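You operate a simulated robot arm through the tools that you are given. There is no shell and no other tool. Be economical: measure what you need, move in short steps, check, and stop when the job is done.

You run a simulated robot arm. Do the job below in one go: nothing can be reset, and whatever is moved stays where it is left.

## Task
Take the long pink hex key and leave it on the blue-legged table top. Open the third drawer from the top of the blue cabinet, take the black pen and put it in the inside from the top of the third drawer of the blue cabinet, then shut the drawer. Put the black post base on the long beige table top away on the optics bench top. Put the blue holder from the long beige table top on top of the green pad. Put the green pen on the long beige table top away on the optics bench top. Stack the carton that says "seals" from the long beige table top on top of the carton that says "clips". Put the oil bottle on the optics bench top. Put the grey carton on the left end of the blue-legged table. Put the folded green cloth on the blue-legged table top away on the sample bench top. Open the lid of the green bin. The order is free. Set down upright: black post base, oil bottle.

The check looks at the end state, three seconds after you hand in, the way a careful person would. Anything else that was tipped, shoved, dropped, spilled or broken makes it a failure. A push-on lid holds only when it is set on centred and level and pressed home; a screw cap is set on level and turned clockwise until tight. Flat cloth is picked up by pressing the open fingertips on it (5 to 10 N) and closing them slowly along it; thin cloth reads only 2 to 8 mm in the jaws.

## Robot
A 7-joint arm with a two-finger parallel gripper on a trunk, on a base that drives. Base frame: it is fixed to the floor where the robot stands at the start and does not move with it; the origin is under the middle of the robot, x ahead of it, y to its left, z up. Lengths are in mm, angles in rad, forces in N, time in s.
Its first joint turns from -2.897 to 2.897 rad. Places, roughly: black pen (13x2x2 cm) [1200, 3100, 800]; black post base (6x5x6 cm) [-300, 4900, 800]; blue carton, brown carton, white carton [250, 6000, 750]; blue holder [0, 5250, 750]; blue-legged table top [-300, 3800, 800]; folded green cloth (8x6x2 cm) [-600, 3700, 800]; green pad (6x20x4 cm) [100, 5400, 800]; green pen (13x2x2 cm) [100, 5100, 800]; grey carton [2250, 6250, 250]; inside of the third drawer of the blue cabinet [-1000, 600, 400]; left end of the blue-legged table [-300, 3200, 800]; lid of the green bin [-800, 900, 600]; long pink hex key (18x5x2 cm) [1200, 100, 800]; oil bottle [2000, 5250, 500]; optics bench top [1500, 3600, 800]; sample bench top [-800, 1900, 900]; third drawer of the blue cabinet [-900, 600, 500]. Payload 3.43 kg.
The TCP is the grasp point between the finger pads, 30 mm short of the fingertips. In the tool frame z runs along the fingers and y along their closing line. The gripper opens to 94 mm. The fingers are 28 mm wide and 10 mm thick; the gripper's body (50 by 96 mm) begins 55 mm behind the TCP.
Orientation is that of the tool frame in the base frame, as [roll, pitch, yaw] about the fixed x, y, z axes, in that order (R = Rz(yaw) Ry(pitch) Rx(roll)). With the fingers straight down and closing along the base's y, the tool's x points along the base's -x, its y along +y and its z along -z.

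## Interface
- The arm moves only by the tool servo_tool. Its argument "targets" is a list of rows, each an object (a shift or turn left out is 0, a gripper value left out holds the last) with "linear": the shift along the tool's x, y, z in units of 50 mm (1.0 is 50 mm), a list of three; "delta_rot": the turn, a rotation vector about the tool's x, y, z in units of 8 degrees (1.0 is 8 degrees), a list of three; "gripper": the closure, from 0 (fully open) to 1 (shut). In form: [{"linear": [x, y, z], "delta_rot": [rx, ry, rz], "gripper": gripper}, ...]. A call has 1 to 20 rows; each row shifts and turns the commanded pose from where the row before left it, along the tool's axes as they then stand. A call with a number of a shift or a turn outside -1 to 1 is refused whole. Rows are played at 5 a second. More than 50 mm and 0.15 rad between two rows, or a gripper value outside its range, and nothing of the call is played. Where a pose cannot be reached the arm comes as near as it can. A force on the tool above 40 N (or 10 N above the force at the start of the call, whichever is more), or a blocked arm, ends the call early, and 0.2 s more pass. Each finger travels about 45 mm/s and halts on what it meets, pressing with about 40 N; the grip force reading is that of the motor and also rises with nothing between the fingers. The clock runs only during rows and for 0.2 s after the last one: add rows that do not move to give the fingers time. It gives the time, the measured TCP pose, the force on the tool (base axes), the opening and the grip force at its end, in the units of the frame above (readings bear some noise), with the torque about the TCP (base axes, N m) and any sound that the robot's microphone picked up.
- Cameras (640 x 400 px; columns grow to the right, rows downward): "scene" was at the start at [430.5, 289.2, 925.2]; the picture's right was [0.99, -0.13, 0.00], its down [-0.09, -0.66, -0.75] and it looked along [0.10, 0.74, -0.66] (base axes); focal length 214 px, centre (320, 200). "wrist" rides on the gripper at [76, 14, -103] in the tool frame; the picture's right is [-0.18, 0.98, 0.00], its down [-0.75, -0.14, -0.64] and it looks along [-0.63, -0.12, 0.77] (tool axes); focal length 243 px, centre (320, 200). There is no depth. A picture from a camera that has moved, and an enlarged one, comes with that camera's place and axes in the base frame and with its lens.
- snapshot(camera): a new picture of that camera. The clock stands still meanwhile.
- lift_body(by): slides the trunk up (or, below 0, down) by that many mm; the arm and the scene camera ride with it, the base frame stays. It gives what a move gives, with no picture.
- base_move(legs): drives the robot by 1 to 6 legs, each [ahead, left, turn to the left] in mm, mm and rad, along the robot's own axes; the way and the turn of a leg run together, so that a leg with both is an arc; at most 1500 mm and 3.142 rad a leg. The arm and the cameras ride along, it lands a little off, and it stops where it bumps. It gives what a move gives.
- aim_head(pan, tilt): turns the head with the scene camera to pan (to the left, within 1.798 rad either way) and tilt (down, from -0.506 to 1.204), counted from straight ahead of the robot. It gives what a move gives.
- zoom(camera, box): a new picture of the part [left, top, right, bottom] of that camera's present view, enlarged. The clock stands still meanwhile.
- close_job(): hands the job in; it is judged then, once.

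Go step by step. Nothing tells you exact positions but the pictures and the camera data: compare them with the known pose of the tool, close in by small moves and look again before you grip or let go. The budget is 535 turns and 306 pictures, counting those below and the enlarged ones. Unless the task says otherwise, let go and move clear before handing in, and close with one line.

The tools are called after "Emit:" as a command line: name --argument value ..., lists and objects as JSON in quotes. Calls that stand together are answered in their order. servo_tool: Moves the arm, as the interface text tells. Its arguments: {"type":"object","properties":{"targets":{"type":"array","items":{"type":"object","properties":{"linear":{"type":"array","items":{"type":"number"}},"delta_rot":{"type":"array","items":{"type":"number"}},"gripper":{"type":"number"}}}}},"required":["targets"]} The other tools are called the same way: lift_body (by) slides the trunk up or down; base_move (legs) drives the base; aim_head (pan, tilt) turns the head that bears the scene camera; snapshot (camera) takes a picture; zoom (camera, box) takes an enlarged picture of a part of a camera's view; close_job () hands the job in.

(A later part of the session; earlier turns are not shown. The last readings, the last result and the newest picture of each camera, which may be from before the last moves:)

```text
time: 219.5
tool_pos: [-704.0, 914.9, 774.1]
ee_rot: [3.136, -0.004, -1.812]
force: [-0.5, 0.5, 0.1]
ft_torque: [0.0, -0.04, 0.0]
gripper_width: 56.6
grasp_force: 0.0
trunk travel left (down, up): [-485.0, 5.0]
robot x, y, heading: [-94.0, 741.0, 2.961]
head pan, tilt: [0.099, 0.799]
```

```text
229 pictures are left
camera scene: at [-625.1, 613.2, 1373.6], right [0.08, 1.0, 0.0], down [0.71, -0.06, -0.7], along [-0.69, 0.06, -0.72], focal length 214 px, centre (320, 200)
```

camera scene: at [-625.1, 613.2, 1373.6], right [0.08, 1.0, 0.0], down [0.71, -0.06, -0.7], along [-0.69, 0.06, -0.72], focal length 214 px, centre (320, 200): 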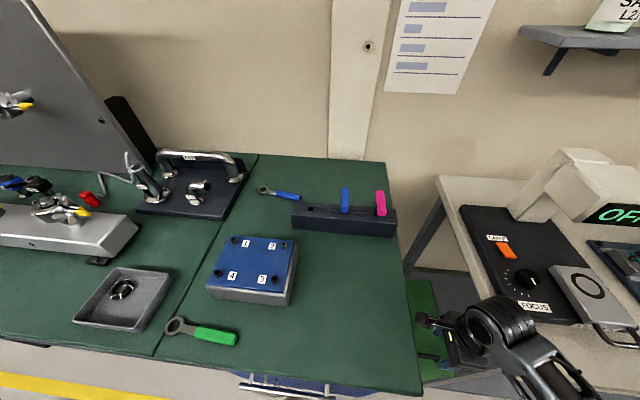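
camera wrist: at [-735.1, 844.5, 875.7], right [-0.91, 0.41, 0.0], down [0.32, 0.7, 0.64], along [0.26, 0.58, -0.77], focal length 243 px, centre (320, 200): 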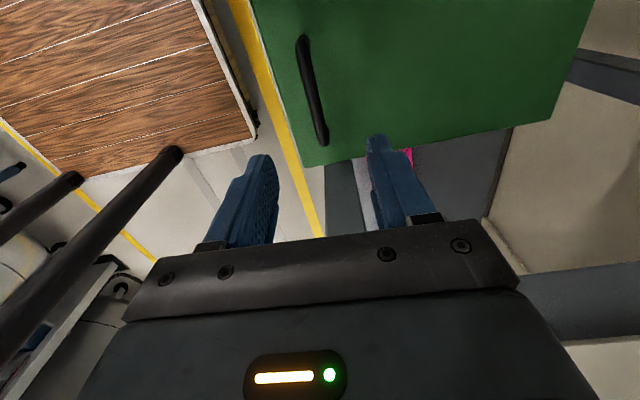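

I tilt the tool about 24° so the fingers point slightly toward the wall and the wrist stays in front of the bench corner.

Emit:
servo_tool --targets '[{"delta_rot": [-1, 0, 0]}, {"delta_rot": [-1, 0, 0]}, {"delta_rot": [-1, 0, 0]}, {}]'

Emit:
snapshot --camera "wrist"

```text
time: 220.5
tool_pos: [-703.4, 913.5, 775.5]
ee_rot: [2.717, -0.002, -1.811]
force: [1.1, 1.1, -0.2]
ft_torque: [-0.03, 0.0, 0.02]
gripper_width: 56.4
grasp_force: 0.0
trunk travel left (down, up): [-485.0, 5.0]
robot x, y, heading: [-91.9, 739.9, 2.963]
head pan, tilt: [0.099, 0.799]
```

```text
228 pictures are left
camera wrist: at [-692.8, 833.0, 873.9], right [-0.83, 0.39, 0.4], down [0.56, 0.64, 0.52], along [-0.05, 0.66, -0.75], focal length 243 px, centre (320, 200)
```

wrist: 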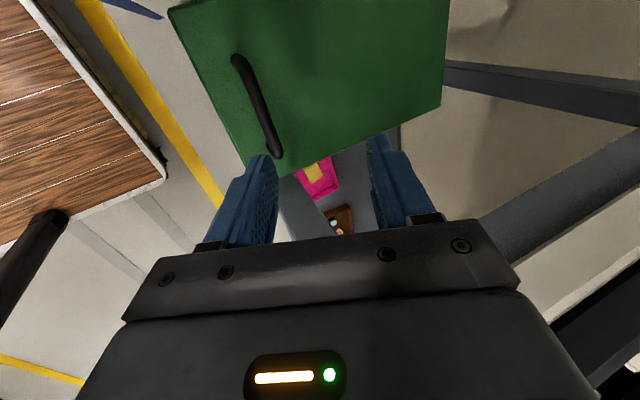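

Emit:
servo_tool --targets '[{"linear": [0.05, -0.95, 0]}, {"linear": [0, -0.09, 0.8]}, {"linear": [0, 0, 0.5]}, {}]'

Emit:
snapshot --camera "wrist"

```text
time: 221.5
tool_pos: [-684.7, 907.3, 695.8]
ee_rot: [2.717, -0.003, -1.812]
force: [-0.3, -0.7, -0.6]
ft_torque: [0.0, 0.01, -0.01]
gripper_width: 56.4
grasp_force: 0.0
trunk travel left (down, up): [-485.0, 5.0]
robot x, y, heading: [-93.8, 743.7, 2.955]
head pan, tilt: [0.099, 0.799]
```

```text
227 pictures are left
camera wrist: at [-674.1, 826.3, 793.9], right [-0.83, 0.39, 0.4], down [0.56, 0.64, 0.52], along [-0.05, 0.66, -0.75], focal length 243 px, centre (320, 200)
```

wrist: 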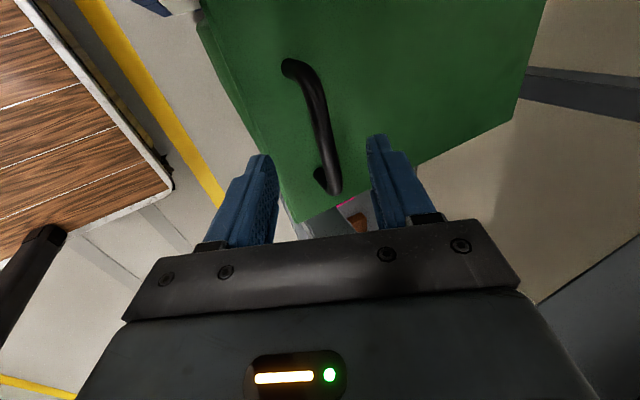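

Emit:
servo_tool --targets '[{"linear": [0, 0.1, 0.3]}, {"linear": [0, 0, 0.15]}, {"linear": [0, 0, 0.08]}, {}]'

Emit:
snapshot --camera "wrist"

```text
time: 222.3
tool_pos: [-699.4, 909.4, 676.1]
ee_rot: [2.718, -0.006, -1.813]
force: [15.3, -2.7, 29.8]
ft_torque: [-0.17, -1.36, 0.03]
gripper_width: 57.7
grasp_force: 1.1
trunk travel left (down, up): [-485.0, 5.0]
robot x, y, heading: [-92.7, 744.4, 2.959]
head pan, tilt: [0.099, 0.799]
stopped in row 4: the force on the tool passed its limit at 44 N (the readings are from after the stop); the commanded pose is now the measured one
```

```text
226 pictures are left
camera wrist: at [-687.6, 829.9, 774.8], right [-0.83, 0.4, 0.4], down [0.56, 0.64, 0.52], along [-0.05, 0.66, -0.75], focal length 243 px, centre (320, 200)
```

wrist: 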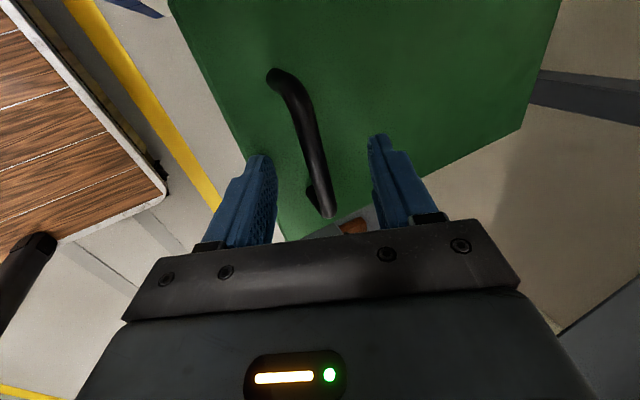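

Emit:
servo_tool --targets '[{"linear": [0, 0, -0.08]}, {"gripper": 0.6}, {"gripper": 0.7}, {"linear": [0, 0, 0.15]}, {"gripper": 1.0}, {}, {}]'

Emit:
snapshot --camera "wrist"

```text
time: 223.9
tool_pos: [-699.3, 910.7, 671.5]
ee_rot: [2.717, -0.004, -1.81]
force: [-2.9, 0.1, 2.4]
ft_torque: [0.41, -0.09, 0.98]
gripper_width: 14.9
grasp_force: 45.1
trunk travel left (down, up): [-485.0, 5.0]
robot x, y, heading: [-92.5, 742.3, 2.958]
head pan, tilt: [0.099, 0.799]
```

```text
225 pictures are left
camera wrist: at [-690.0, 830.6, 769.9], right [-0.83, 0.39, 0.4], down [0.56, 0.64, 0.52], along [-0.05, 0.66, -0.75], focal length 243 px, centre (320, 200)
```

wrist: 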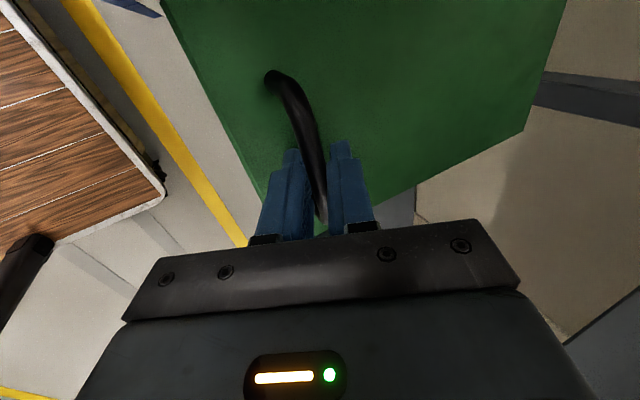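

The bar is gripped. I lift the lid along its hinge arc in small stages.

Emit:
servo_tool --targets '[{"linear": [0.006, 0.35, -0.51]}, {"linear": [0.01, 0.42, -0.45]}, {"linear": [0.014, 0.48, -0.39]}]'

```text
time: 224.7
tool_pos: [-729.7, 916.9, 759.2]
ee_rot: [2.719, -0.005, -1.813]
force: [-30.2, 6.5, -20.8]
ft_torque: [0.43, 0.08, 1.23]
gripper_width: 11.6
grasp_force: 44.8
trunk travel left (down, up): [-485.0, 5.0]
robot x, y, heading: [-91.3, 743.6, 2.957]
head pan, tilt: [0.099, 0.799]
```

Emit:
servo_tool --targets '[{"linear": [0.01, 0.15, 0.07]}, {}]'

```text
time: 225.2
tool_pos: [-732.8, 917.0, 758.7]
ee_rot: [2.731, 0.002, -1.808]
force: [19.6, -3.0, 12.5]
ft_torque: [0.39, -0.2, 1.31]
gripper_width: 11.3
grasp_force: 45.3
trunk travel left (down, up): [-485.0, 5.0]
robot x, y, heading: [-91.8, 741.8, 2.959]
head pan, tilt: [0.099, 0.799]
stopped in row 2: the force on the tool passed its limit at 58 N (the readings are from after the stop); the commanded pose is now the measured one
```

Emit:
servo_tool --targets '[{"linear": [0.02, 0.506, -0.278]}, {"linear": [0.02, 0.538, -0.204]}]'

```text
time: 225.6
tool_pos: [-744.9, 919.8, 774.7]
ee_rot: [2.73, -0.001, -1.809]
force: [18.6, -1.9, 13.0]
ft_torque: [0.5, -0.16, 1.32]
gripper_width: 11.5
grasp_force: 45.5
trunk travel left (down, up): [-485.0, 5.0]
robot x, y, heading: [-87.5, 746.8, 2.958]
head pan, tilt: [0.099, 0.799]
stopped in row 1: the force on the tool passed its limit at 45 N (the readings are from after the stop); the commanded pose is now the measured one
```

Emit:
servo_tool --targets '[{"linear": [0.02, 0.458, -0.214]}, {"linear": [0.02, 0.526, -0.118]}]'

```text
time: 226.0
tool_pos: [-758.2, 922.2, 791.7]
ee_rot: [2.731, 0.002, -1.81]
force: [18.3, -1.6, 16.6]
ft_torque: [0.56, -0.14, 1.23]
gripper_width: 11.7
grasp_force: 45.1
trunk travel left (down, up): [-485.0, 5.0]
robot x, y, heading: [-89.4, 741.4, 2.961]
head pan, tilt: [0.099, 0.799]
stopped in row 2: the force on the tool passed its limit at 45 N (the readings are from after the stop); the commanded pose is now the measured one
```

Emit:
servo_tool --targets '[{"linear": [-0.003, -0.025, -0.05]}, {}]'

```text
time: 226.6
tool_pos: [-758.0, 923.0, 790.9]
ee_rot: [2.732, 0.0, -1.811]
force: [-20.0, 1.7, -20.6]
ft_torque: [0.5, -0.09, 1.18]
gripper_width: 11.6
grasp_force: 44.8
trunk travel left (down, up): [-485.0, 5.0]
robot x, y, heading: [-92.1, 735.9, 2.959]
head pan, tilt: [0.099, 0.799]
```

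Emit:
servo_tool --targets '[{"linear": [0.009, 0.23, -0.05]}, {"linear": [0.009, 0.222, -0.062]}, {"linear": [0.01, 0.238, -0.046]}, {"linear": [0.01, 0.238, -0.038]}]'

```text
time: 227.6
tool_pos: [-792.4, 929.7, 822.5]
ee_rot: [2.725, 0.0, -1.81]
force: [16.8, -1.4, 22.7]
ft_torque: [0.24, -0.03, 1.14]
gripper_width: 11.7
grasp_force: 44.9
trunk travel left (down, up): [-485.0, 5.0]
robot x, y, heading: [-88.8, 740.0, 2.96]
head pan, tilt: [0.099, 0.799]
stopped in row 4: the force on the tool passed its limit at 44 N (the readings are from after the stop); the commanded pose is now the measured one
```

Emit:
servo_tool --targets '[{"linear": [0.01, 0.12, -0.05]}, {"linear": [0.01, 0.25, -0.055]}, {"linear": [0.01, 0.26, -0.021]}, {"linear": [0.01, 0.26, -0.021]}]'

```text
time: 228.6
tool_pos: [-829.1, 935.7, 844.4]
ee_rot: [2.73, 0.0, -1.812]
force: [5.7, 2.9, 9.9]
ft_torque: [0.23, -0.08, 1.11]
gripper_width: 11.8
grasp_force: 45.5
trunk travel left (down, up): [-485.0, 5.0]
robot x, y, heading: [-94.3, 742.9, 2.961]
head pan, tilt: [0.099, 0.799]
```

Emit:
servo_tool --targets '[{"linear": [0.01, 0.255, -0.01]}, {"linear": [0.01, 0.26, 0.005]}, {"linear": [0.01, 0.26, 0.025]}, {"linear": [0.01, 0.26, 0.034]}]'

```text
time: 229.6
tool_pos: [-876.4, 945.2, 860.6]
ee_rot: [2.734, 0.0, -1.812]
force: [-1.9, 8.4, -20.0]
ft_torque: [0.02, -0.12, 1.37]
gripper_width: 11.7
grasp_force: 45.6
trunk travel left (down, up): [-485.0, 5.0]
robot x, y, heading: [-90.7, 742.0, 2.952]
head pan, tilt: [0.099, 0.799]
```

Emit:
servo_tool --targets '[{"linear": [0.01, 0.22, 0.115]}, {"linear": [0.01, 0.22, 0.115]}, {"linear": [0.01, 0.21, 0.13]}]'

Emit:
snapshot --camera "scene"

Emit:
snapshot --camera "wrist"

```text
time: 230.4
tool_pos: [-914.1, 952.3, 866.0]
ee_rot: [2.712, 0.003, -1.806]
force: [1.1, -1.4, 14.3]
ft_torque: [0.11, 0.14, 1.4]
gripper_width: 11.5
grasp_force: 45.1
trunk travel left (down, up): [-485.0, 5.0]
robot x, y, heading: [-88.2, 741.7, 2.96]
head pan, tilt: [0.099, 0.799]
stopped in row 3: the force on the tool passed its limit at 42 N (the readings are from after the stop); the commanded pose is now the measured one
```

```text
224 pictures are left
camera scene: at [-622.6, 612.8, 1373.7], right [0.08, 1.0, 0.0], down [0.71, -0.06, -0.7], along [-0.69, 0.06, -0.72], focal length 214 px, centre (320, 200)
```

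scene: 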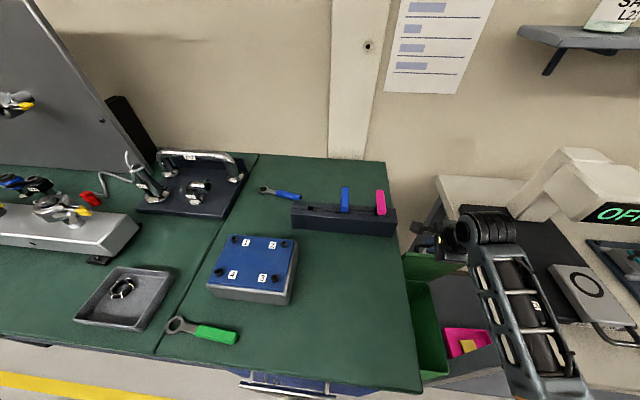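

```text
223 pictures are left
camera wrist: at [-903.0, 872.1, 962.9], right [-0.83, 0.39, 0.41], down [0.56, 0.64, 0.53], along [-0.06, 0.66, -0.75], focal length 243 px, centre (320, 200)
```

wrist: 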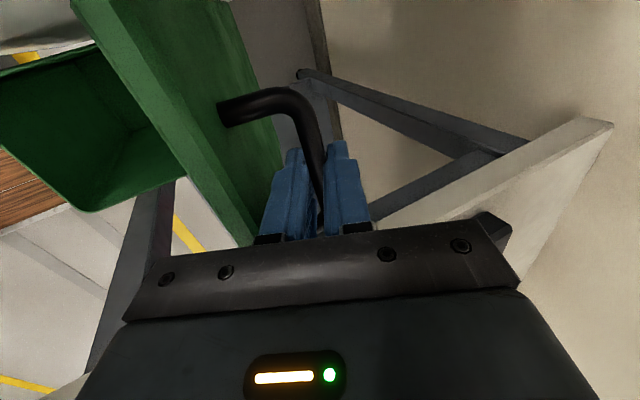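

The lid is about upright and slightly past vertical. I push it a little further back.

Emit:
servo_tool --targets '[{"linear": [0.005, 0.19, 0.065]}, {"linear": [0.005, 0.17, 0.11]}, {"linear": [0.005, 0.165, 0.12]}]'

```text
time: 231.3
tool_pos: [-943.4, 958.9, 864.3]
ee_rot: [2.71, 0.003, -1.801]
force: [5.0, 0.2, 15.7]
ft_torque: [0.17, -1.46, 2.24]
gripper_width: 11.2
grasp_force: 45.0
trunk travel left (down, up): [-485.0, 5.0]
robot x, y, heading: [-85.5, 741.5, 2.957]
head pan, tilt: [0.099, 0.799]
stopped in row 3: the force on the tool passed its limit at 41 N (the readings are from after the stop); the commanded pose is now the measured one
```

The lid is open past vertical. I loosen the grip, bring the tool upright about the bar, and withdraw straight up.

Emit:
servo_tool --targets '[{"gripper": 0.8}, {"linear": [0, 0.058, 0], "delta_rot": [1, 0, 0]}, {"linear": [0, 0.058, 0], "delta_rot": [1, 0, 0]}, {"linear": [0, 0.058, 0], "delta_rot": [1, 0, 0]}, {}]'

Emit:
snapshot --camera "wrist"

```text
time: 232.5
tool_pos: [-951.4, 962.5, 863.8]
ee_rot: [3.132, 0.001, -1.808]
force: [0.6, -0.3, 0.9]
ft_torque: [0.02, -0.02, 0.03]
gripper_width: 18.8
grasp_force: 0.1
trunk travel left (down, up): [-485.0, 5.0]
robot x, y, heading: [-89.8, 741.9, 2.953]
head pan, tilt: [0.099, 0.799]
```

```text
222 pictures are left
camera wrist: at [-982.0, 890.0, 966.1], right [-0.91, 0.41, 0.01], down [0.32, 0.7, 0.64], along [0.26, 0.59, -0.77], focal length 243 px, centre (320, 200)
```

wrist: 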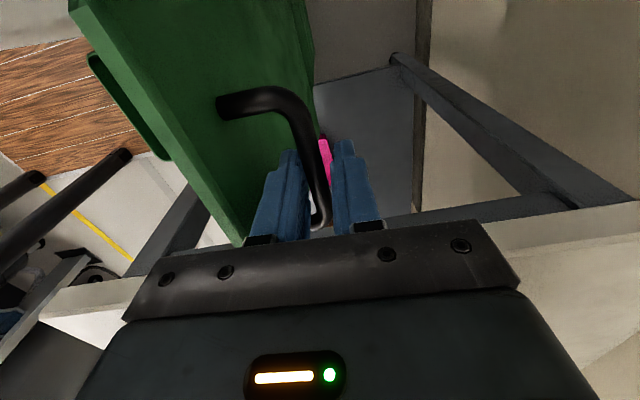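

Emit:
servo_tool --targets '[{"linear": [0, 0, -0.3]}, {"linear": [0, 0, -0.4]}, {"linear": [0, 0, -0.5]}, {"linear": [0, 0, -0.9]}, {"linear": [0, 0, -0.9]}]'

Emit:
snapshot --camera "wrist"

Emit:
snapshot --camera "scene"

```text
time: 233.7
tool_pos: [-950.9, 962.0, 1014.0]
ee_rot: [3.134, 0.0, -1.808]
force: [-0.4, 0.2, 0.4]
ft_torque: [0.04, -0.01, -0.01]
gripper_width: 18.7
grasp_force: 0.0
trunk travel left (down, up): [-485.0, 5.0]
robot x, y, heading: [-93.4, 743.5, 2.957]
head pan, tilt: [0.099, 0.799]
```

```text
221 pictures are left
camera wrist: at [-981.6, 890.4, 1115.7], right [-0.91, 0.41, 0.01], down [0.32, 0.7, 0.64], along [0.26, 0.59, -0.77], focal length 243 px, centre (320, 200)
```

wrist: 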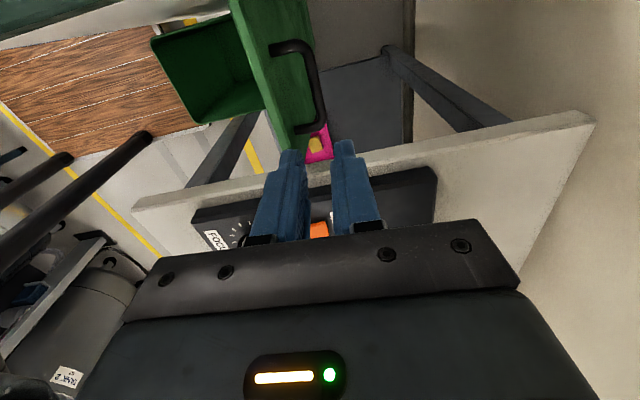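

```text
220 pictures are left
camera scene: at [-623.5, 612.1, 1373.3], right [0.08, 1.0, 0.0], down [0.71, -0.06, -0.7], along [-0.69, 0.06, -0.72], focal length 214 px, centre (320, 200)
```

scene: 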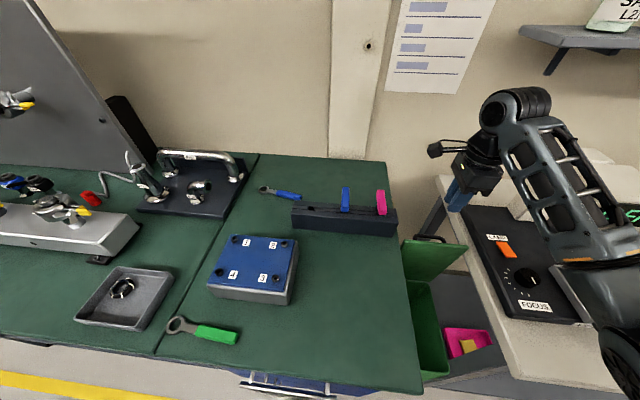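

The green lid stands open. Now the cabinet: I retract, back off and look at the drawer fronts.

Emit:
servo_tool --targets '[{"linear": [0, -1, 0]}, {"linear": [0, -1, 0]}, {"linear": [0, -1, 0]}, {"linear": [0, -1, 0]}, {"linear": [0, -1, 0]}, {"linear": [0, -0.6, 0], "gripper": 0.2}]'

Emit:
base_move --legs '[[-300, 0, 0]]'

Emit:
aim_head --pan 0.1 --tilt 0.8

Emit:
snapshot --camera "scene"

Emit:
snapshot --camera "wrist"

```text
time: 235.1
tool_pos: [-675.9, 895.1, 1011.4]
ee_rot: [3.13, 0.002, -1.807]
force: [-0.5, -0.6, 0.1]
ft_torque: [-0.05, -0.03, -0.04]
gripper_width: 53.5
grasp_force: 0.0
trunk travel left (down, up): [-485.0, 5.0]
robot x, y, heading: [-87.6, 744.2, 2.953]
head pan, tilt: [0.099, 0.799]
```

```text
time: 237.1
tool_pos: [-406.6, 841.1, 1013.4]
ee_rot: [3.131, 0.002, -1.802]
force: [0.2, 0.3, 1.3]
ft_torque: [0.0, 0.0, 0.03]
gripper_width: 75.2
grasp_force: 0.1
trunk travel left (down, up): [-485.0, 5.0]
robot x, y, heading: [182.0, 690.4, 2.96]
head pan, tilt: [0.099, 0.799]
stopped in leg 1: the robot was blocked; the commanded pose is now the measured one
```

```text
time: 237.7
tool_pos: [-407.0, 843.4, 1012.3]
ee_rot: [3.13, 0.002, -1.803]
force: [-0.2, -0.5, -0.1]
ft_torque: [-0.01, 0.02, 0.04]
gripper_width: 75.1
grasp_force: 0.1
trunk travel left (down, up): [-485.0, 5.0]
robot x, y, heading: [176.0, 693.7, 2.961]
head pan, tilt: [0.099, 0.799]
```

```text
219 pictures are left
camera scene: at [-353.1, 560.0, 1373.5], right [0.08, 1.0, 0.0], down [0.71, -0.06, -0.7], along [-0.69, 0.06, -0.72], focal length 214 px, centre (320, 200)
```

scene: 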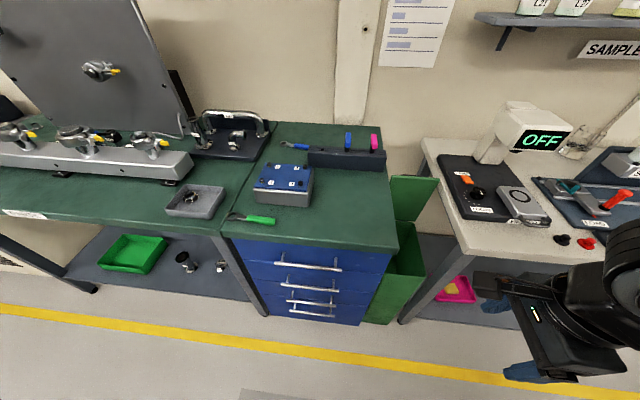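

```text
218 pictures are left
camera wrist: at [-438.1, 771.8, 1113.5], right [-0.91, 0.4, 0.01], down [0.32, 0.7, 0.64], along [0.25, 0.59, -0.77], focal length 243 px, centre (320, 200)
```

wrist: 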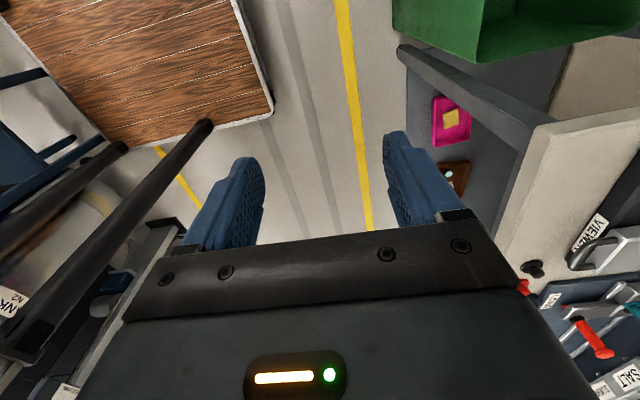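

Third handle measured: bar from (-668,457) to (-630,645), z≈488. I shift left to centre on it, lower the trunk and turn the fingers toward the cabinet.

Emit:
base_move --legs '[[0, 190, 0]]'

Emit:
lift_body --by -330

Emit:
servo_tool --targets '[{"delta_rot": [-0.94, 0, 0]}, {"delta_rot": [-0.94, 0, 0]}, {"delta_rot": [-0.94, 0, 0]}, {"delta_rot": [-0.94, 0, 0]}, {"delta_rot": [-0.94, 0, 0]}, {"delta_rot": [-0.94, 0, 0]}, {"delta_rot": [-0.94, 0, 0]}, {"delta_rot": [-0.94, 0, 0]}]'

Emit:
snapshot --camera "wrist"

Emit:
snapshot --camera "scene"

```text
time: 239.2
tool_pos: [-441.3, 675.2, 1012.4]
ee_rot: [3.132, 0.003, -1.798]
force: [-0.2, -0.4, -0.6]
ft_torque: [0.02, 0.0, 0.03]
gripper_width: 75.3
grasp_force: 0.1
trunk travel left (down, up): [-485.0, 5.0]
robot x, y, heading: [145.6, 526.2, 2.966]
head pan, tilt: [0.099, 0.799]
stopped in leg 1: the robot was blocked; the commanded pose is now the measured one
```

```text
time: 242.5
tool_pos: [-441.5, 675.7, 682.9]
ee_rot: [3.133, 0.003, -1.801]
force: [0.3, -0.7, 0.6]
ft_torque: [-0.03, -0.01, 0.0]
gripper_width: 75.2
grasp_force: 0.0
trunk travel left (down, up): [-155.0, 335.0]
robot x, y, heading: [146.5, 525.0, 2.963]
head pan, tilt: [0.099, 0.799]
```

```text
time: 244.3
tool_pos: [-466.0, 685.2, 663.2]
ee_rot: [2.094, 0.003, -1.799]
force: [0.6, -1.1, 0.6]
ft_torque: [-0.01, 0.0, -0.02]
gripper_width: 75.3
grasp_force: 0.0
out of reach, approached as far as the arm can: row 3, 4, 5, 8
trunk travel left (down, up): [-155.0, 335.0]
robot x, y, heading: [145.2, 524.3, 2.967]
head pan, tilt: [0.099, 0.799]
```

```text
217 pictures are left
camera wrist: at [-403.7, 592.5, 725.7], right [-0.44, 0.29, 0.85], down [0.78, 0.59, 0.2], along [-0.45, 0.75, -0.48], focal length 243 px, centre (320, 200)
```

wrist: 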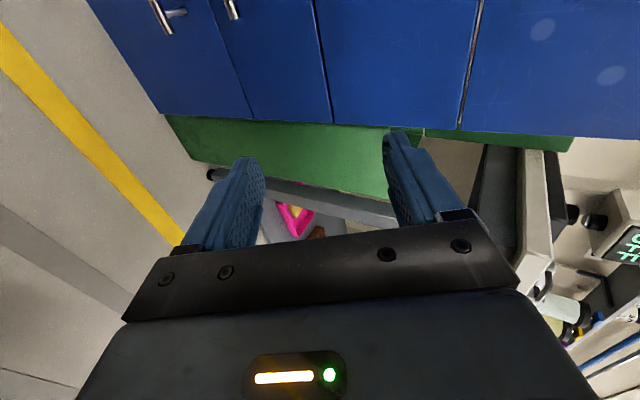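

```text
216 pictures are left
camera scene: at [-384.9, 392.6, 1043.6], right [0.08, 1.0, 0.0], down [0.71, -0.06, -0.7], along [-0.7, 0.05, -0.72], focal length 214 px, centre (320, 200)
```

scene: 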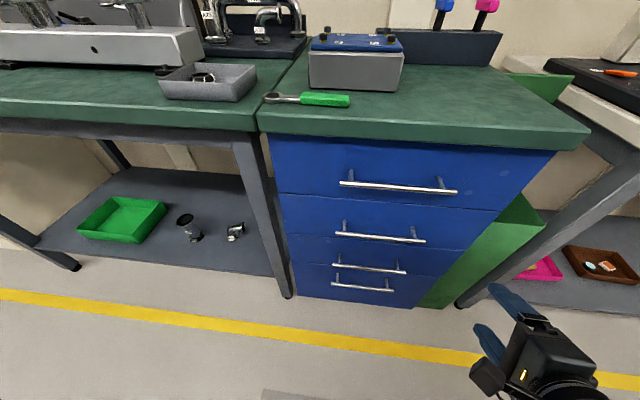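

Emit:
servo_tool --targets '[{"linear": [0.67, -0.33, 0.62]}, {"linear": [0.67, -0.33, 0.62]}, {"linear": [0.67, -0.33, 0.62]}, {"linear": [0.67, -0.33, 0.62]}, {"linear": [0.67, -0.33, 0.62]}, {}]'

Emit:
snapshot --camera "wrist"

Emit:
snapshot --camera "scene"

```text
time: 245.7
tool_pos: [-599.2, 544.1, 514.8]
ee_rot: [2.08, 0.001, -1.8]
force: [-0.2, -0.6, 0.3]
ft_torque: [-0.02, 0.01, 0.06]
gripper_width: 75.3
grasp_force: 0.0
trunk travel left (down, up): [-155.0, 335.0]
robot x, y, heading: [147.2, 524.8, 2.959]
head pan, tilt: [0.099, 0.799]
```

```text
215 pictures are left
camera wrist: at [-535.9, 452.0, 575.6], right [-0.43, 0.29, 0.86], down [0.78, 0.59, 0.19], along [-0.45, 0.75, -0.48], focal length 243 px, centre (320, 200)
```

wrist: 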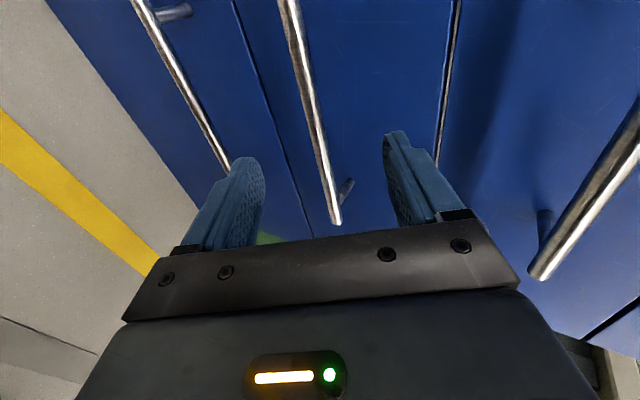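

```text
214 pictures are left
camera scene: at [-385.0, 392.6, 1043.6], right [0.08, 1.0, 0.0], down [0.71, -0.06, -0.7], along [-0.69, 0.05, -0.72], focal length 214 px, centre (320, 200)
```

scene: 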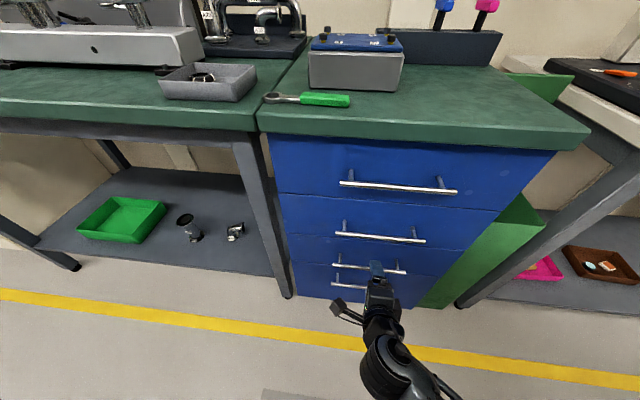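

Emit:
servo_tool --targets '[{"linear": [0, 0, 0.5]}, {"linear": [0, 0, 0.36]}, {"gripper": 0.7}, {"gripper": 1}, {}, {}]'

Emit:
snapshot --camera "wrist"

```text
time: 247.1
tool_pos: [-635.1, 553.4, 492.1]
ee_rot: [2.083, 0.005, -1.799]
force: [7.1, -0.1, -5.6]
ft_torque: [0.46, -0.31, 0.35]
gripper_width: 12.3
grasp_force: 22.7
trunk travel left (down, up): [-155.0, 335.0]
robot x, y, heading: [151.4, 524.5, 2.965]
head pan, tilt: [0.099, 0.799]
```

```text
213 pictures are left
camera wrist: at [-570.7, 461.2, 554.1], right [-0.43, 0.29, 0.86], down [0.78, 0.59, 0.19], along [-0.45, 0.75, -0.48], focal length 243 px, centre (320, 200)
```

wrist: 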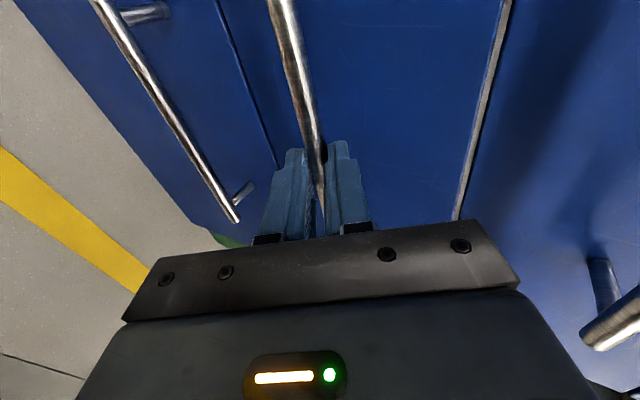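

Emit:
servo_tool --targets '[{"linear": [-0.02, -0.29, -0.52]}, {"linear": [-0.02, -0.29, -0.52]}, {}]'

```text
time: 247.9
tool_pos: [-575.4, 543.0, 493.1]
ee_rot: [2.084, 0.003, -1.798]
force: [1.3, -2.1, -24.6]
ft_torque: [0.86, -0.72, 0.73]
gripper_width: 11.8
grasp_force: 45.5
trunk travel left (down, up): [-155.0, 335.0]
robot x, y, heading: [145.2, 523.8, 2.968]
head pan, tilt: [0.099, 0.799]
```

Emit:
servo_tool --targets '[{"linear": [-0.02, -0.31, -0.51]}, {"linear": [-0.02, -0.295, -0.52]}, {"linear": [-0.02, -0.293, -0.52]}, {"linear": [-0.02, -0.293, -0.52]}]'

```text
time: 248.4
tool_pos: [-552.1, 537.8, 492.7]
ee_rot: [2.095, 0.013, -1.799]
force: [-1.2, -1.8, -12.7]
ft_torque: [0.95, -0.5, 0.29]
gripper_width: 11.8
grasp_force: 45.3
out of reach, approached as far as the arm can: row 1, 2
trunk travel left (down, up): [-155.0, 335.0]
robot x, y, heading: [145.2, 528.0, 2.964]
head pan, tilt: [0.099, 0.799]
stopped in row 2: the force on the tool passed its limit at 49 N (the readings are from after the stop); the commanded pose is now the measured one
```

The drawer is out about 80 mm; the arm is now too close to its shoulder. I release, back off, raise the trunk, and re-grip so that I can pull further.

Emit:
servo_tool --targets '[{"gripper": 0.3}, {}, {}]'

Emit:
base_move --legs '[[-45, 0, 0]]'

Emit:
snapshot --camera "wrist"

```text
time: 249.2
tool_pos: [-553.6, 537.3, 494.2]
ee_rot: [2.09, 0.009, -1.803]
force: [0.0, -0.9, -0.6]
ft_torque: [-0.03, 0.02, -0.06]
gripper_width: 65.8
grasp_force: 0.1
trunk travel left (down, up): [-155.0, 335.0]
robot x, y, heading: [142.8, 524.3, 2.965]
head pan, tilt: [0.099, 0.799]
```

```text
time: 249.9
tool_pos: [-552.1, 534.6, 495.0]
ee_rot: [2.091, 0.009, -1.798]
force: [-0.3, -0.4, 0.3]
ft_torque: [-0.01, 0.02, 0.0]
gripper_width: 65.8
grasp_force: 0.0
trunk travel left (down, up): [-155.0, 335.0]
robot x, y, heading: [149.8, 526.5, 2.97]
head pan, tilt: [0.099, 0.799]
stopped in leg 1: the robot was blocked; the commanded pose is now the measured one
```

```text
212 pictures are left
camera wrist: at [-489.2, 440.9, 556.1], right [-0.44, 0.28, 0.85], down [0.78, 0.59, 0.2], along [-0.45, 0.76, -0.48], focal length 243 px, centre (320, 200)
```

wrist: 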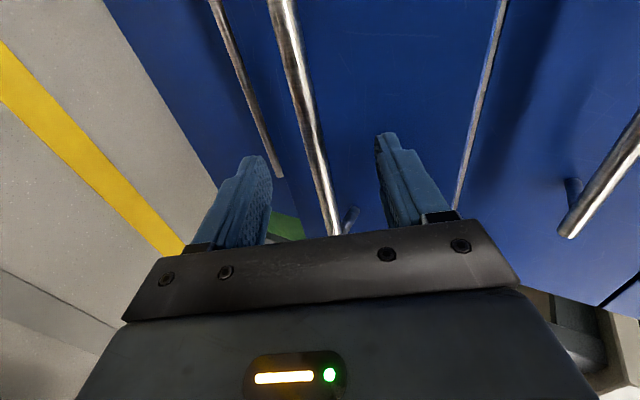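

Emit:
servo_tool --targets '[{"linear": [0.6, 0, 0]}, {"linear": [0.4, 0, -0.2]}, {"linear": [0, 0, -0.4]}, {"linear": [0, 0, -0.4]}, {}]'

Emit:
snapshot --camera "wrist"

```text
time: 251.1
tool_pos: [-529.7, 475.2, 523.3]
ee_rot: [2.095, 0.013, -1.798]
force: [0.3, 0.4, -0.4]
ft_torque: [-0.02, 0.02, 0.03]
gripper_width: 65.8
grasp_force: 0.0
out of reach, approached as far as the arm can: row 4
trunk travel left (down, up): [-155.0, 335.0]
robot x, y, heading: [150.1, 528.6, 2.975]
head pan, tilt: [0.099, 0.799]
```

```text
211 pictures are left
camera wrist: at [-468.1, 381.4, 585.4], right [-0.44, 0.28, 0.85], down [0.78, 0.59, 0.21], along [-0.45, 0.76, -0.48], focal length 243 px, centre (320, 200)
```

wrist: 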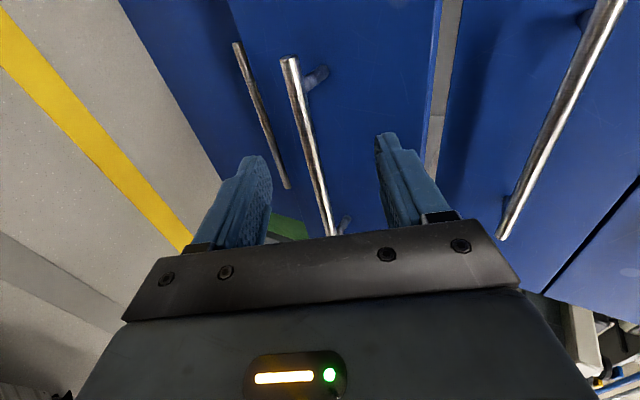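

Emit:
lift_body --by 170

Emit:
servo_tool --targets '[{"linear": [-0.3, -0.65, 0.37]}, {"linear": [-0.3, -0.65, 0.37]}, {"linear": [-0.3, -0.65, 0.37]}, {"linear": [-0.2, -0.65, 0.37]}, {"linear": [0, -0.4, 0.23]}, {}]'

Emit:
snapshot --camera "wrist"

```text
time: 253.1
tool_pos: [-531.2, 474.6, 693.9]
ee_rot: [2.094, 0.013, -1.797]
force: [0.1, -0.1, -0.9]
ft_torque: [0.02, -0.03, -0.05]
gripper_width: 65.8
grasp_force: 0.1
trunk travel left (down, up): [-325.0, 165.0]
robot x, y, heading: [147.5, 523.8, 2.97]
head pan, tilt: [0.099, 0.799]
```

```text
time: 254.5
tool_pos: [-598.0, 531.1, 561.5]
ee_rot: [2.1, 0.015, -1.797]
force: [0.6, 0.2, 0.2]
ft_torque: [0.03, 0.01, 0.01]
gripper_width: 65.9
grasp_force: 0.1
out of reach, approached as far as the arm can: row 1, 2, 3, 4, 5
trunk travel left (down, up): [-325.0, 165.0]
robot x, y, heading: [147.9, 529.1, 2.966]
head pan, tilt: [0.099, 0.799]
```

```text
210 pictures are left
camera wrist: at [-536.6, 437.5, 623.6], right [-0.44, 0.28, 0.85], down [0.78, 0.59, 0.21], along [-0.45, 0.76, -0.48], focal length 243 px, centre (320, 200)
```

wrist: 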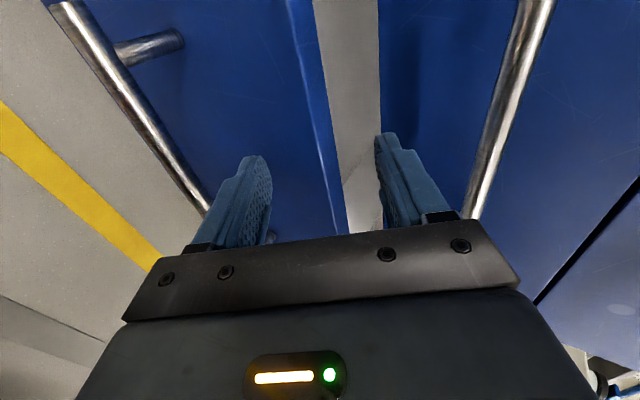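

I go back up and switch to a vertical tool to hold the drawer front from above.

Emit:
servo_tool --targets '[{"linear": [0, 0.65, -0.37]}, {"linear": [0, 0.65, -0.37]}, {"linear": [0, 0.65, -0.37]}, {"linear": [0, 0.65, -0.37]}, {"delta_rot": [1, 0, 0]}, {"delta_rot": [1, 0, 0]}, {"delta_rot": [1, 0, 0]}, {"delta_rot": [1, 0, 0]}, {"delta_rot": [1, 0, 0]}, {"delta_rot": [1, 0, 0]}, {"delta_rot": [1, 0, 0]}, {"delta_rot": [0.5, 0, 0]}]'

Emit:
snapshot --camera "wrist"

Emit:
snapshot --camera "scene"

```text
time: 257.1
tool_pos: [-600.6, 529.1, 710.9]
ee_rot: [-3.14, 0.013, -1.797]
force: [0.0, -0.9, 0.2]
ft_torque: [-0.01, 0.01, 0.0]
gripper_width: 65.9
grasp_force: 0.1
trunk travel left (down, up): [-325.0, 165.0]
robot x, y, heading: [149.4, 528.8, 2.966]
head pan, tilt: [0.099, 0.799]
```

```text
209 pictures are left
camera wrist: at [-631.2, 457.9, 812.1], right [-0.92, 0.4, 0.0], down [0.3, 0.7, 0.65], along [0.26, 0.6, -0.76], focal length 243 px, centre (320, 200)
```

wrist: 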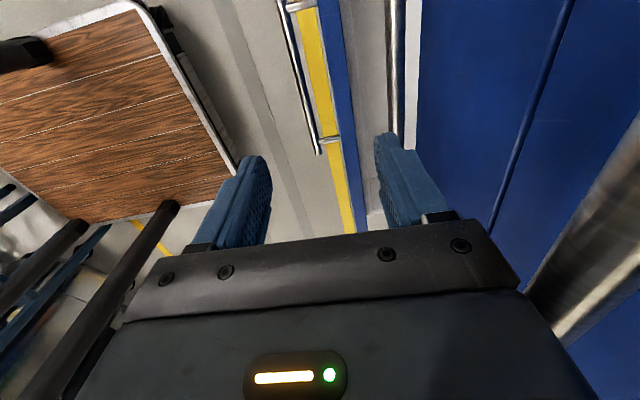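

```text
208 pictures are left
camera scene: at [-383.3, 389.9, 1213.6], right [0.07, 1.0, 0.0], down [0.71, -0.05, -0.7], along [-0.7, 0.05, -0.72], focal length 214 px, centre (320, 200)
```

scene: 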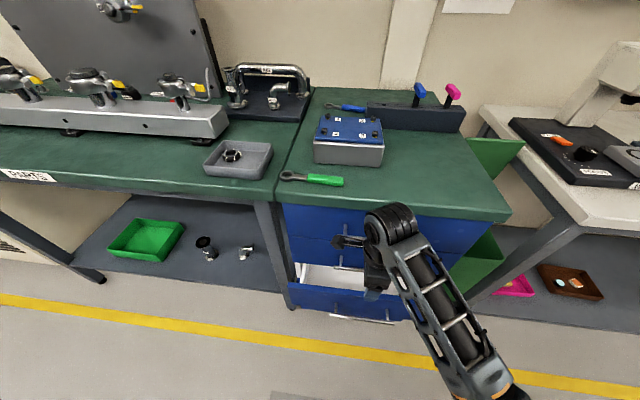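

Now vertical above the drawer. I can grip its bar from above; I line up over the bar at about (-570,547).

Emit:
servo_tool --targets '[{"linear": [-0.49, -0.5, 0], "gripper": 0.68}, {"linear": [0, 0, 0.9]}, {"linear": [0, 0, 0.9]}, {"linear": [0, 0, 0.5]}, {}]'

Emit:
snapshot --camera "wrist"

```text
time: 258.3
tool_pos: [-571.4, 550.9, 597.0]
ee_rot: [3.141, 0.012, -1.797]
force: [-0.7, 0.0, -0.4]
ft_torque: [0.0, -0.02, -0.02]
gripper_width: 30.3
grasp_force: 0.0
trunk travel left (down, up): [-325.0, 165.0]
robot x, y, heading: [144.3, 524.9, 2.967]
head pan, tilt: [0.099, 0.799]
```

```text
207 pictures are left
camera wrist: at [-601.1, 478.1, 697.9], right [-0.92, 0.4, 0.0], down [0.3, 0.69, 0.65], along [0.26, 0.6, -0.76], focal length 243 px, centre (320, 200)
```

wrist: 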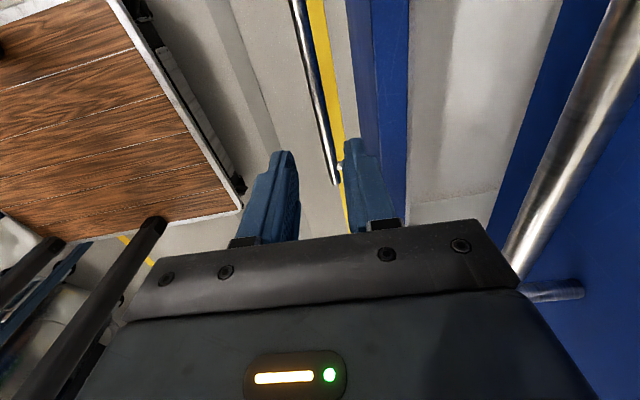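

Emit:
servo_tool --targets '[{"linear": [0, 0, 0.9]}, {"linear": [0, 0, 0.7]}, {"linear": [0, 0, 0.28]}, {}]'

Emit:
snapshot --camera "wrist"

```text
time: 259.3
tool_pos: [-569.4, 550.7, 505.8]
ee_rot: [3.141, 0.012, -1.796]
force: [-0.4, 0.8, -0.2]
ft_torque: [-0.02, -0.01, -0.01]
gripper_width: 30.0
grasp_force: 0.0
trunk travel left (down, up): [-325.0, 165.0]
robot x, y, heading: [148.4, 526.8, 2.97]
head pan, tilt: [0.099, 0.799]
```

```text
206 pictures are left
camera wrist: at [-601.1, 477.9, 605.4], right [-0.92, 0.4, 0.0], down [0.31, 0.69, 0.65], along [0.26, 0.6, -0.76], focal length 243 px, centre (320, 200)
```

wrist: 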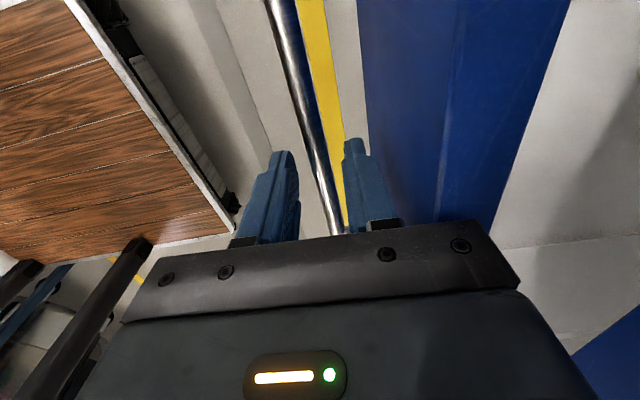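

Bar is between the fingers. I close and pull outward.

Emit:
servo_tool --targets '[{"gripper": 0.9}, {"gripper": 1}, {}]'

Emit:
servo_tool --targets '[{"linear": [0, -0.5, 0]}, {"linear": [0, -0.5, 0]}, {"linear": [0, -0.5, 0]}]'

```text
time: 260.1
tool_pos: [-569.2, 550.8, 505.9]
ee_rot: [-3.141, 0.013, -1.795]
force: [-0.5, 0.6, -1.2]
ft_torque: [-0.44, 0.13, 1.23]
gripper_width: 12.4
grasp_force: 45.3
trunk travel left (down, up): [-325.0, 165.0]
robot x, y, heading: [146.1, 525.8, 2.965]
head pan, tilt: [0.099, 0.799]
```

```text
time: 260.9
tool_pos: [-498.5, 535.7, 506.3]
ee_rot: [3.139, 0.013, -1.8]
force: [2.8, 14.0, 17.4]
ft_torque: [0.22, -0.1, 1.25]
gripper_width: 12.2
grasp_force: 45.4
trunk travel left (down, up): [-325.0, 165.0]
robot x, y, heading: [148.6, 525.6, 2.969]
head pan, tilt: [0.099, 0.799]
```

Emit:
servo_tool --targets '[{"linear": [-0.01, -0.5, -0.015]}, {"linear": [-0.01, -0.5, 0]}, {"linear": [-0.01, -0.5, 0]}, {"linear": [-0.01, -0.5, 0]}]'

Emit:
servo_tool --targets '[{"gripper": 0.68}, {}, {"linear": [0, 0, -0.4]}, {"linear": [0, 0, -0.9]}, {"linear": [0, 0, -0.9]}, {"linear": [0, 0, -0.9]}, {"linear": [0, 0, -0.9]}]'

Emit:
snapshot --camera "scene"

```text
time: 261.9
tool_pos: [-397.6, 516.4, 504.5]
ee_rot: [-3.14, 0.013, -1.798]
force: [3.2, 23.2, 4.3]
ft_torque: [0.75, -0.23, 1.27]
gripper_width: 12.4
grasp_force: 44.6
trunk travel left (down, up): [-325.0, 165.0]
robot x, y, heading: [145.9, 522.1, 2.967]
head pan, tilt: [0.099, 0.799]
```

```text
time: 263.5
tool_pos: [-399.0, 510.9, 705.3]
ee_rot: [-3.141, 0.012, -1.798]
force: [0.0, 0.5, -0.1]
ft_torque: [0.02, 0.0, -0.03]
gripper_width: 30.1
grasp_force: 0.0
trunk travel left (down, up): [-325.0, 165.0]
robot x, y, heading: [148.4, 527.1, 2.967]
head pan, tilt: [0.099, 0.799]
```

```text
205 pictures are left
camera scene: at [-383.5, 390.1, 1213.5], right [0.07, 1.0, 0.0], down [0.72, -0.05, -0.7], along [-0.7, 0.05, -0.72], focal length 214 px, centre (320, 200)
```

scene: 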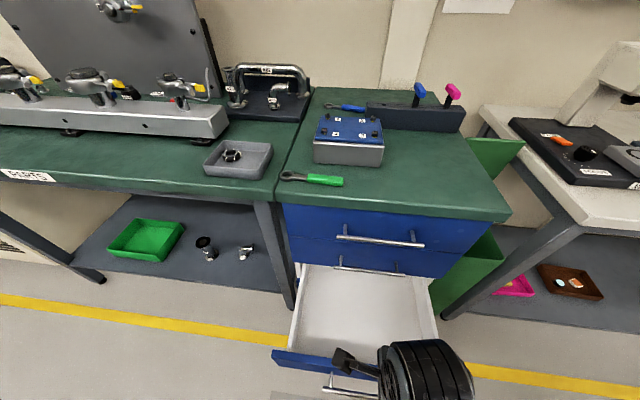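

The drawer is open about 250 mm. Now I fetch the black pen near (1200,3100): raise the trunk, ease forward, then strafe along the aisle.

Emit:
lift_body --by 160

Emit:
base_move --legs '[[50, 0, 0], [0, -1500, 0]]'

Emit:
aim_head --pan -1.4 --tilt 0.5

Emit:
snapshot --camera "scene"

```text
time: 265.3
tool_pos: [-398.9, 511.3, 864.7]
ee_rot: [3.14, 0.012, -1.797]
force: [-0.5, -0.1, 0.1]
ft_torque: [0.02, -0.04, -0.02]
gripper_width: 29.9
grasp_force: 0.1
trunk travel left (down, up): [-485.0, 5.0]
robot x, y, heading: [147.6, 522.9, 2.968]
head pan, tilt: [0.099, 0.799]
```

```text
time: 273.3
tool_pos: [-197.5, 1999.3, 864.8]
ee_rot: [3.141, 0.011, -1.788]
force: [0.2, -0.5, 0.0]
ft_torque: [0.02, 0.02, -0.03]
gripper_width: 30.3
grasp_force: 0.1
trunk travel left (down, up): [-485.0, 5.0]
robot x, y, heading: [348.9, 2016.1, 2.975]
head pan, tilt: [0.099, 0.799]
```

```text
time: 274.9
tool_pos: [-198.1, 1999.4, 864.6]
ee_rot: [3.141, 0.01, -1.789]
force: [0.1, -0.3, 0.3]
ft_torque: [0.05, 0.03, 0.03]
gripper_width: 30.2
grasp_force: 0.0
trunk travel left (down, up): [-485.0, 5.0]
robot x, y, heading: [348.6, 2021.2, 2.977]
head pan, tilt: [-1.4, 0.499]
```

```text
204 pictures are left
camera scene: at [-101.0, 1964.5, 1399.5], right [1.0, 0.01, 0.0], down [0.0, -0.48, -0.88], along [-0.01, 0.88, -0.48], focal length 214 px, centre (320, 200)
```

scene: 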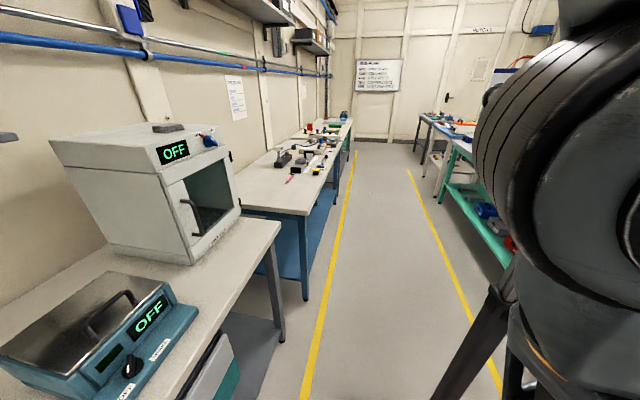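

Emit:
base_move --legs '[[80, 0, 0], [0, 0, -1.53], [700, 0, 0]]'

Emit:
aim_head --pan -0.5 --tilt 0.5

Emit:
snapshot --camera "scene"

```text
time: 283.1
tool_pos: [329.2, 3255.4, 865.3]
ee_rot: [-3.142, 0.01, 2.951]
force: [0.4, 0.4, -1.0]
ft_torque: [-0.03, 0.03, 0.03]
gripper_width: 29.9
grasp_force: 0.0
trunk travel left (down, up): [-485.0, 5.0]
robot x, y, heading: [363.4, 2710.8, 1.436]
head pan, tilt: [-1.4, 0.499]
```

```text
time: 284.3
tool_pos: [329.9, 3255.6, 864.3]
ee_rot: [-3.14, 0.013, 2.949]
force: [-0.2, -0.5, -0.1]
ft_torque: [-0.01, -0.02, 0.01]
gripper_width: 30.0
grasp_force: 0.1
trunk travel left (down, up): [-485.0, 5.0]
robot x, y, heading: [364.9, 2710.7, 1.438]
head pan, tilt: [-0.499, 0.499]
```

```text
203 pictures are left
camera scene: at [265.1, 3228.4, 1399.5], right [0.8, -0.6, 0.0], down [-0.29, -0.38, -0.88], along [0.52, 0.71, -0.48], focal length 214 px, centre (320, 200)
```

scene: 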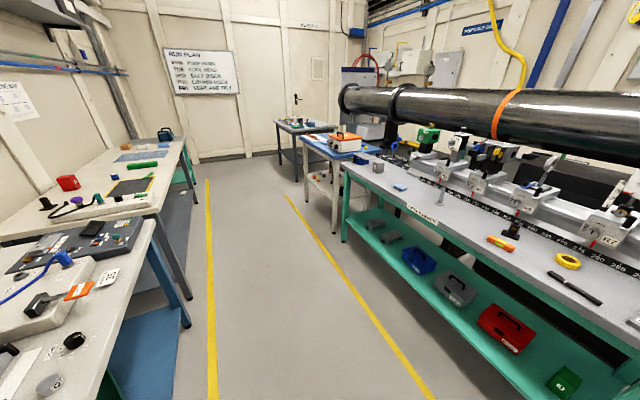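

The optics bench is on the right; the black pen lies at about (1202,3115). I drive up and turn to face it.

Emit:
base_move --legs '[[380, 0, 0], [0, 0, -1.58]]'

Emit:
aim_head --pan 0 --tilt 0.7

Emit:
snapshot --camera "scene"

Emit:
snapshot --camera "wrist"

```text
time: 290.4
tool_pos: [960.3, 3127.4, 866.0]
ee_rot: [-3.141, 0.013, 1.403]
force: [-0.5, 0.0, -0.2]
ft_torque: [0.0, -0.02, -0.01]
gripper_width: 29.9
grasp_force: 0.0
trunk travel left (down, up): [-485.0, 5.0]
robot x, y, heading: [413.7, 3081.6, -0.117]
head pan, tilt: [-0.499, 0.499]
```

```text
time: 291.3
tool_pos: [961.2, 3128.4, 866.0]
ee_rot: [-3.142, 0.012, 1.403]
force: [0.2, 0.2, 0.0]
ft_torque: [0.02, 0.0, 0.02]
gripper_width: 30.1
grasp_force: 0.0
trunk travel left (down, up): [-485.0, 5.0]
robot x, y, heading: [415.6, 3082.0, -0.113]
head pan, tilt: [0.0, 0.7]
```

```text
202 pictures are left
camera scene: at [945.3, 3234.9, 1381.8], right [-0.11, -0.99, 0.0], down [-0.64, 0.07, -0.77], along [0.76, -0.09, -0.64], focal length 214 px, centre (320, 200)
```

scene: 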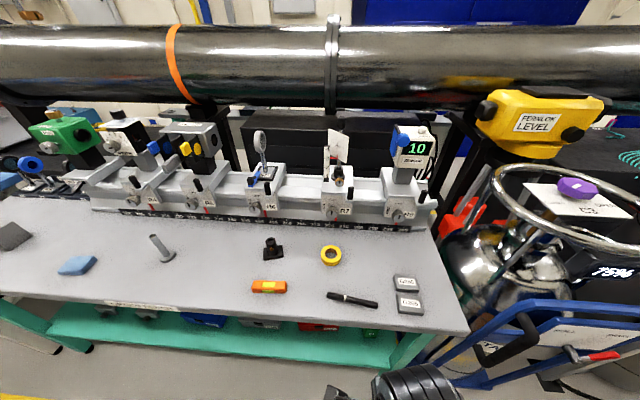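

```text
201 pictures are left
camera wrist: at [987.9, 3201.9, 965.6], right [0.94, -0.35, 0.0], down [-0.26, -0.71, 0.65], along [-0.22, -0.61, -0.76], focal length 243 px, centre (320, 200)
```

wrist: 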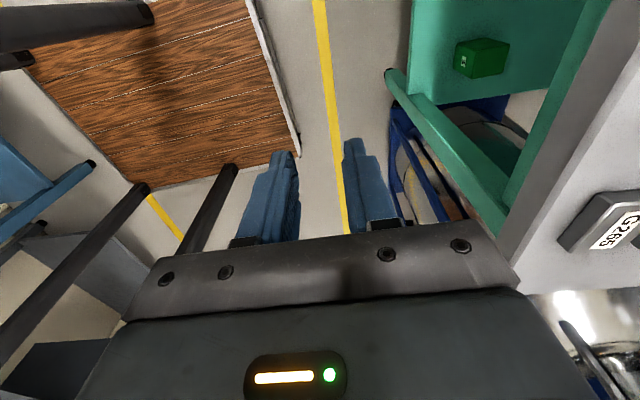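

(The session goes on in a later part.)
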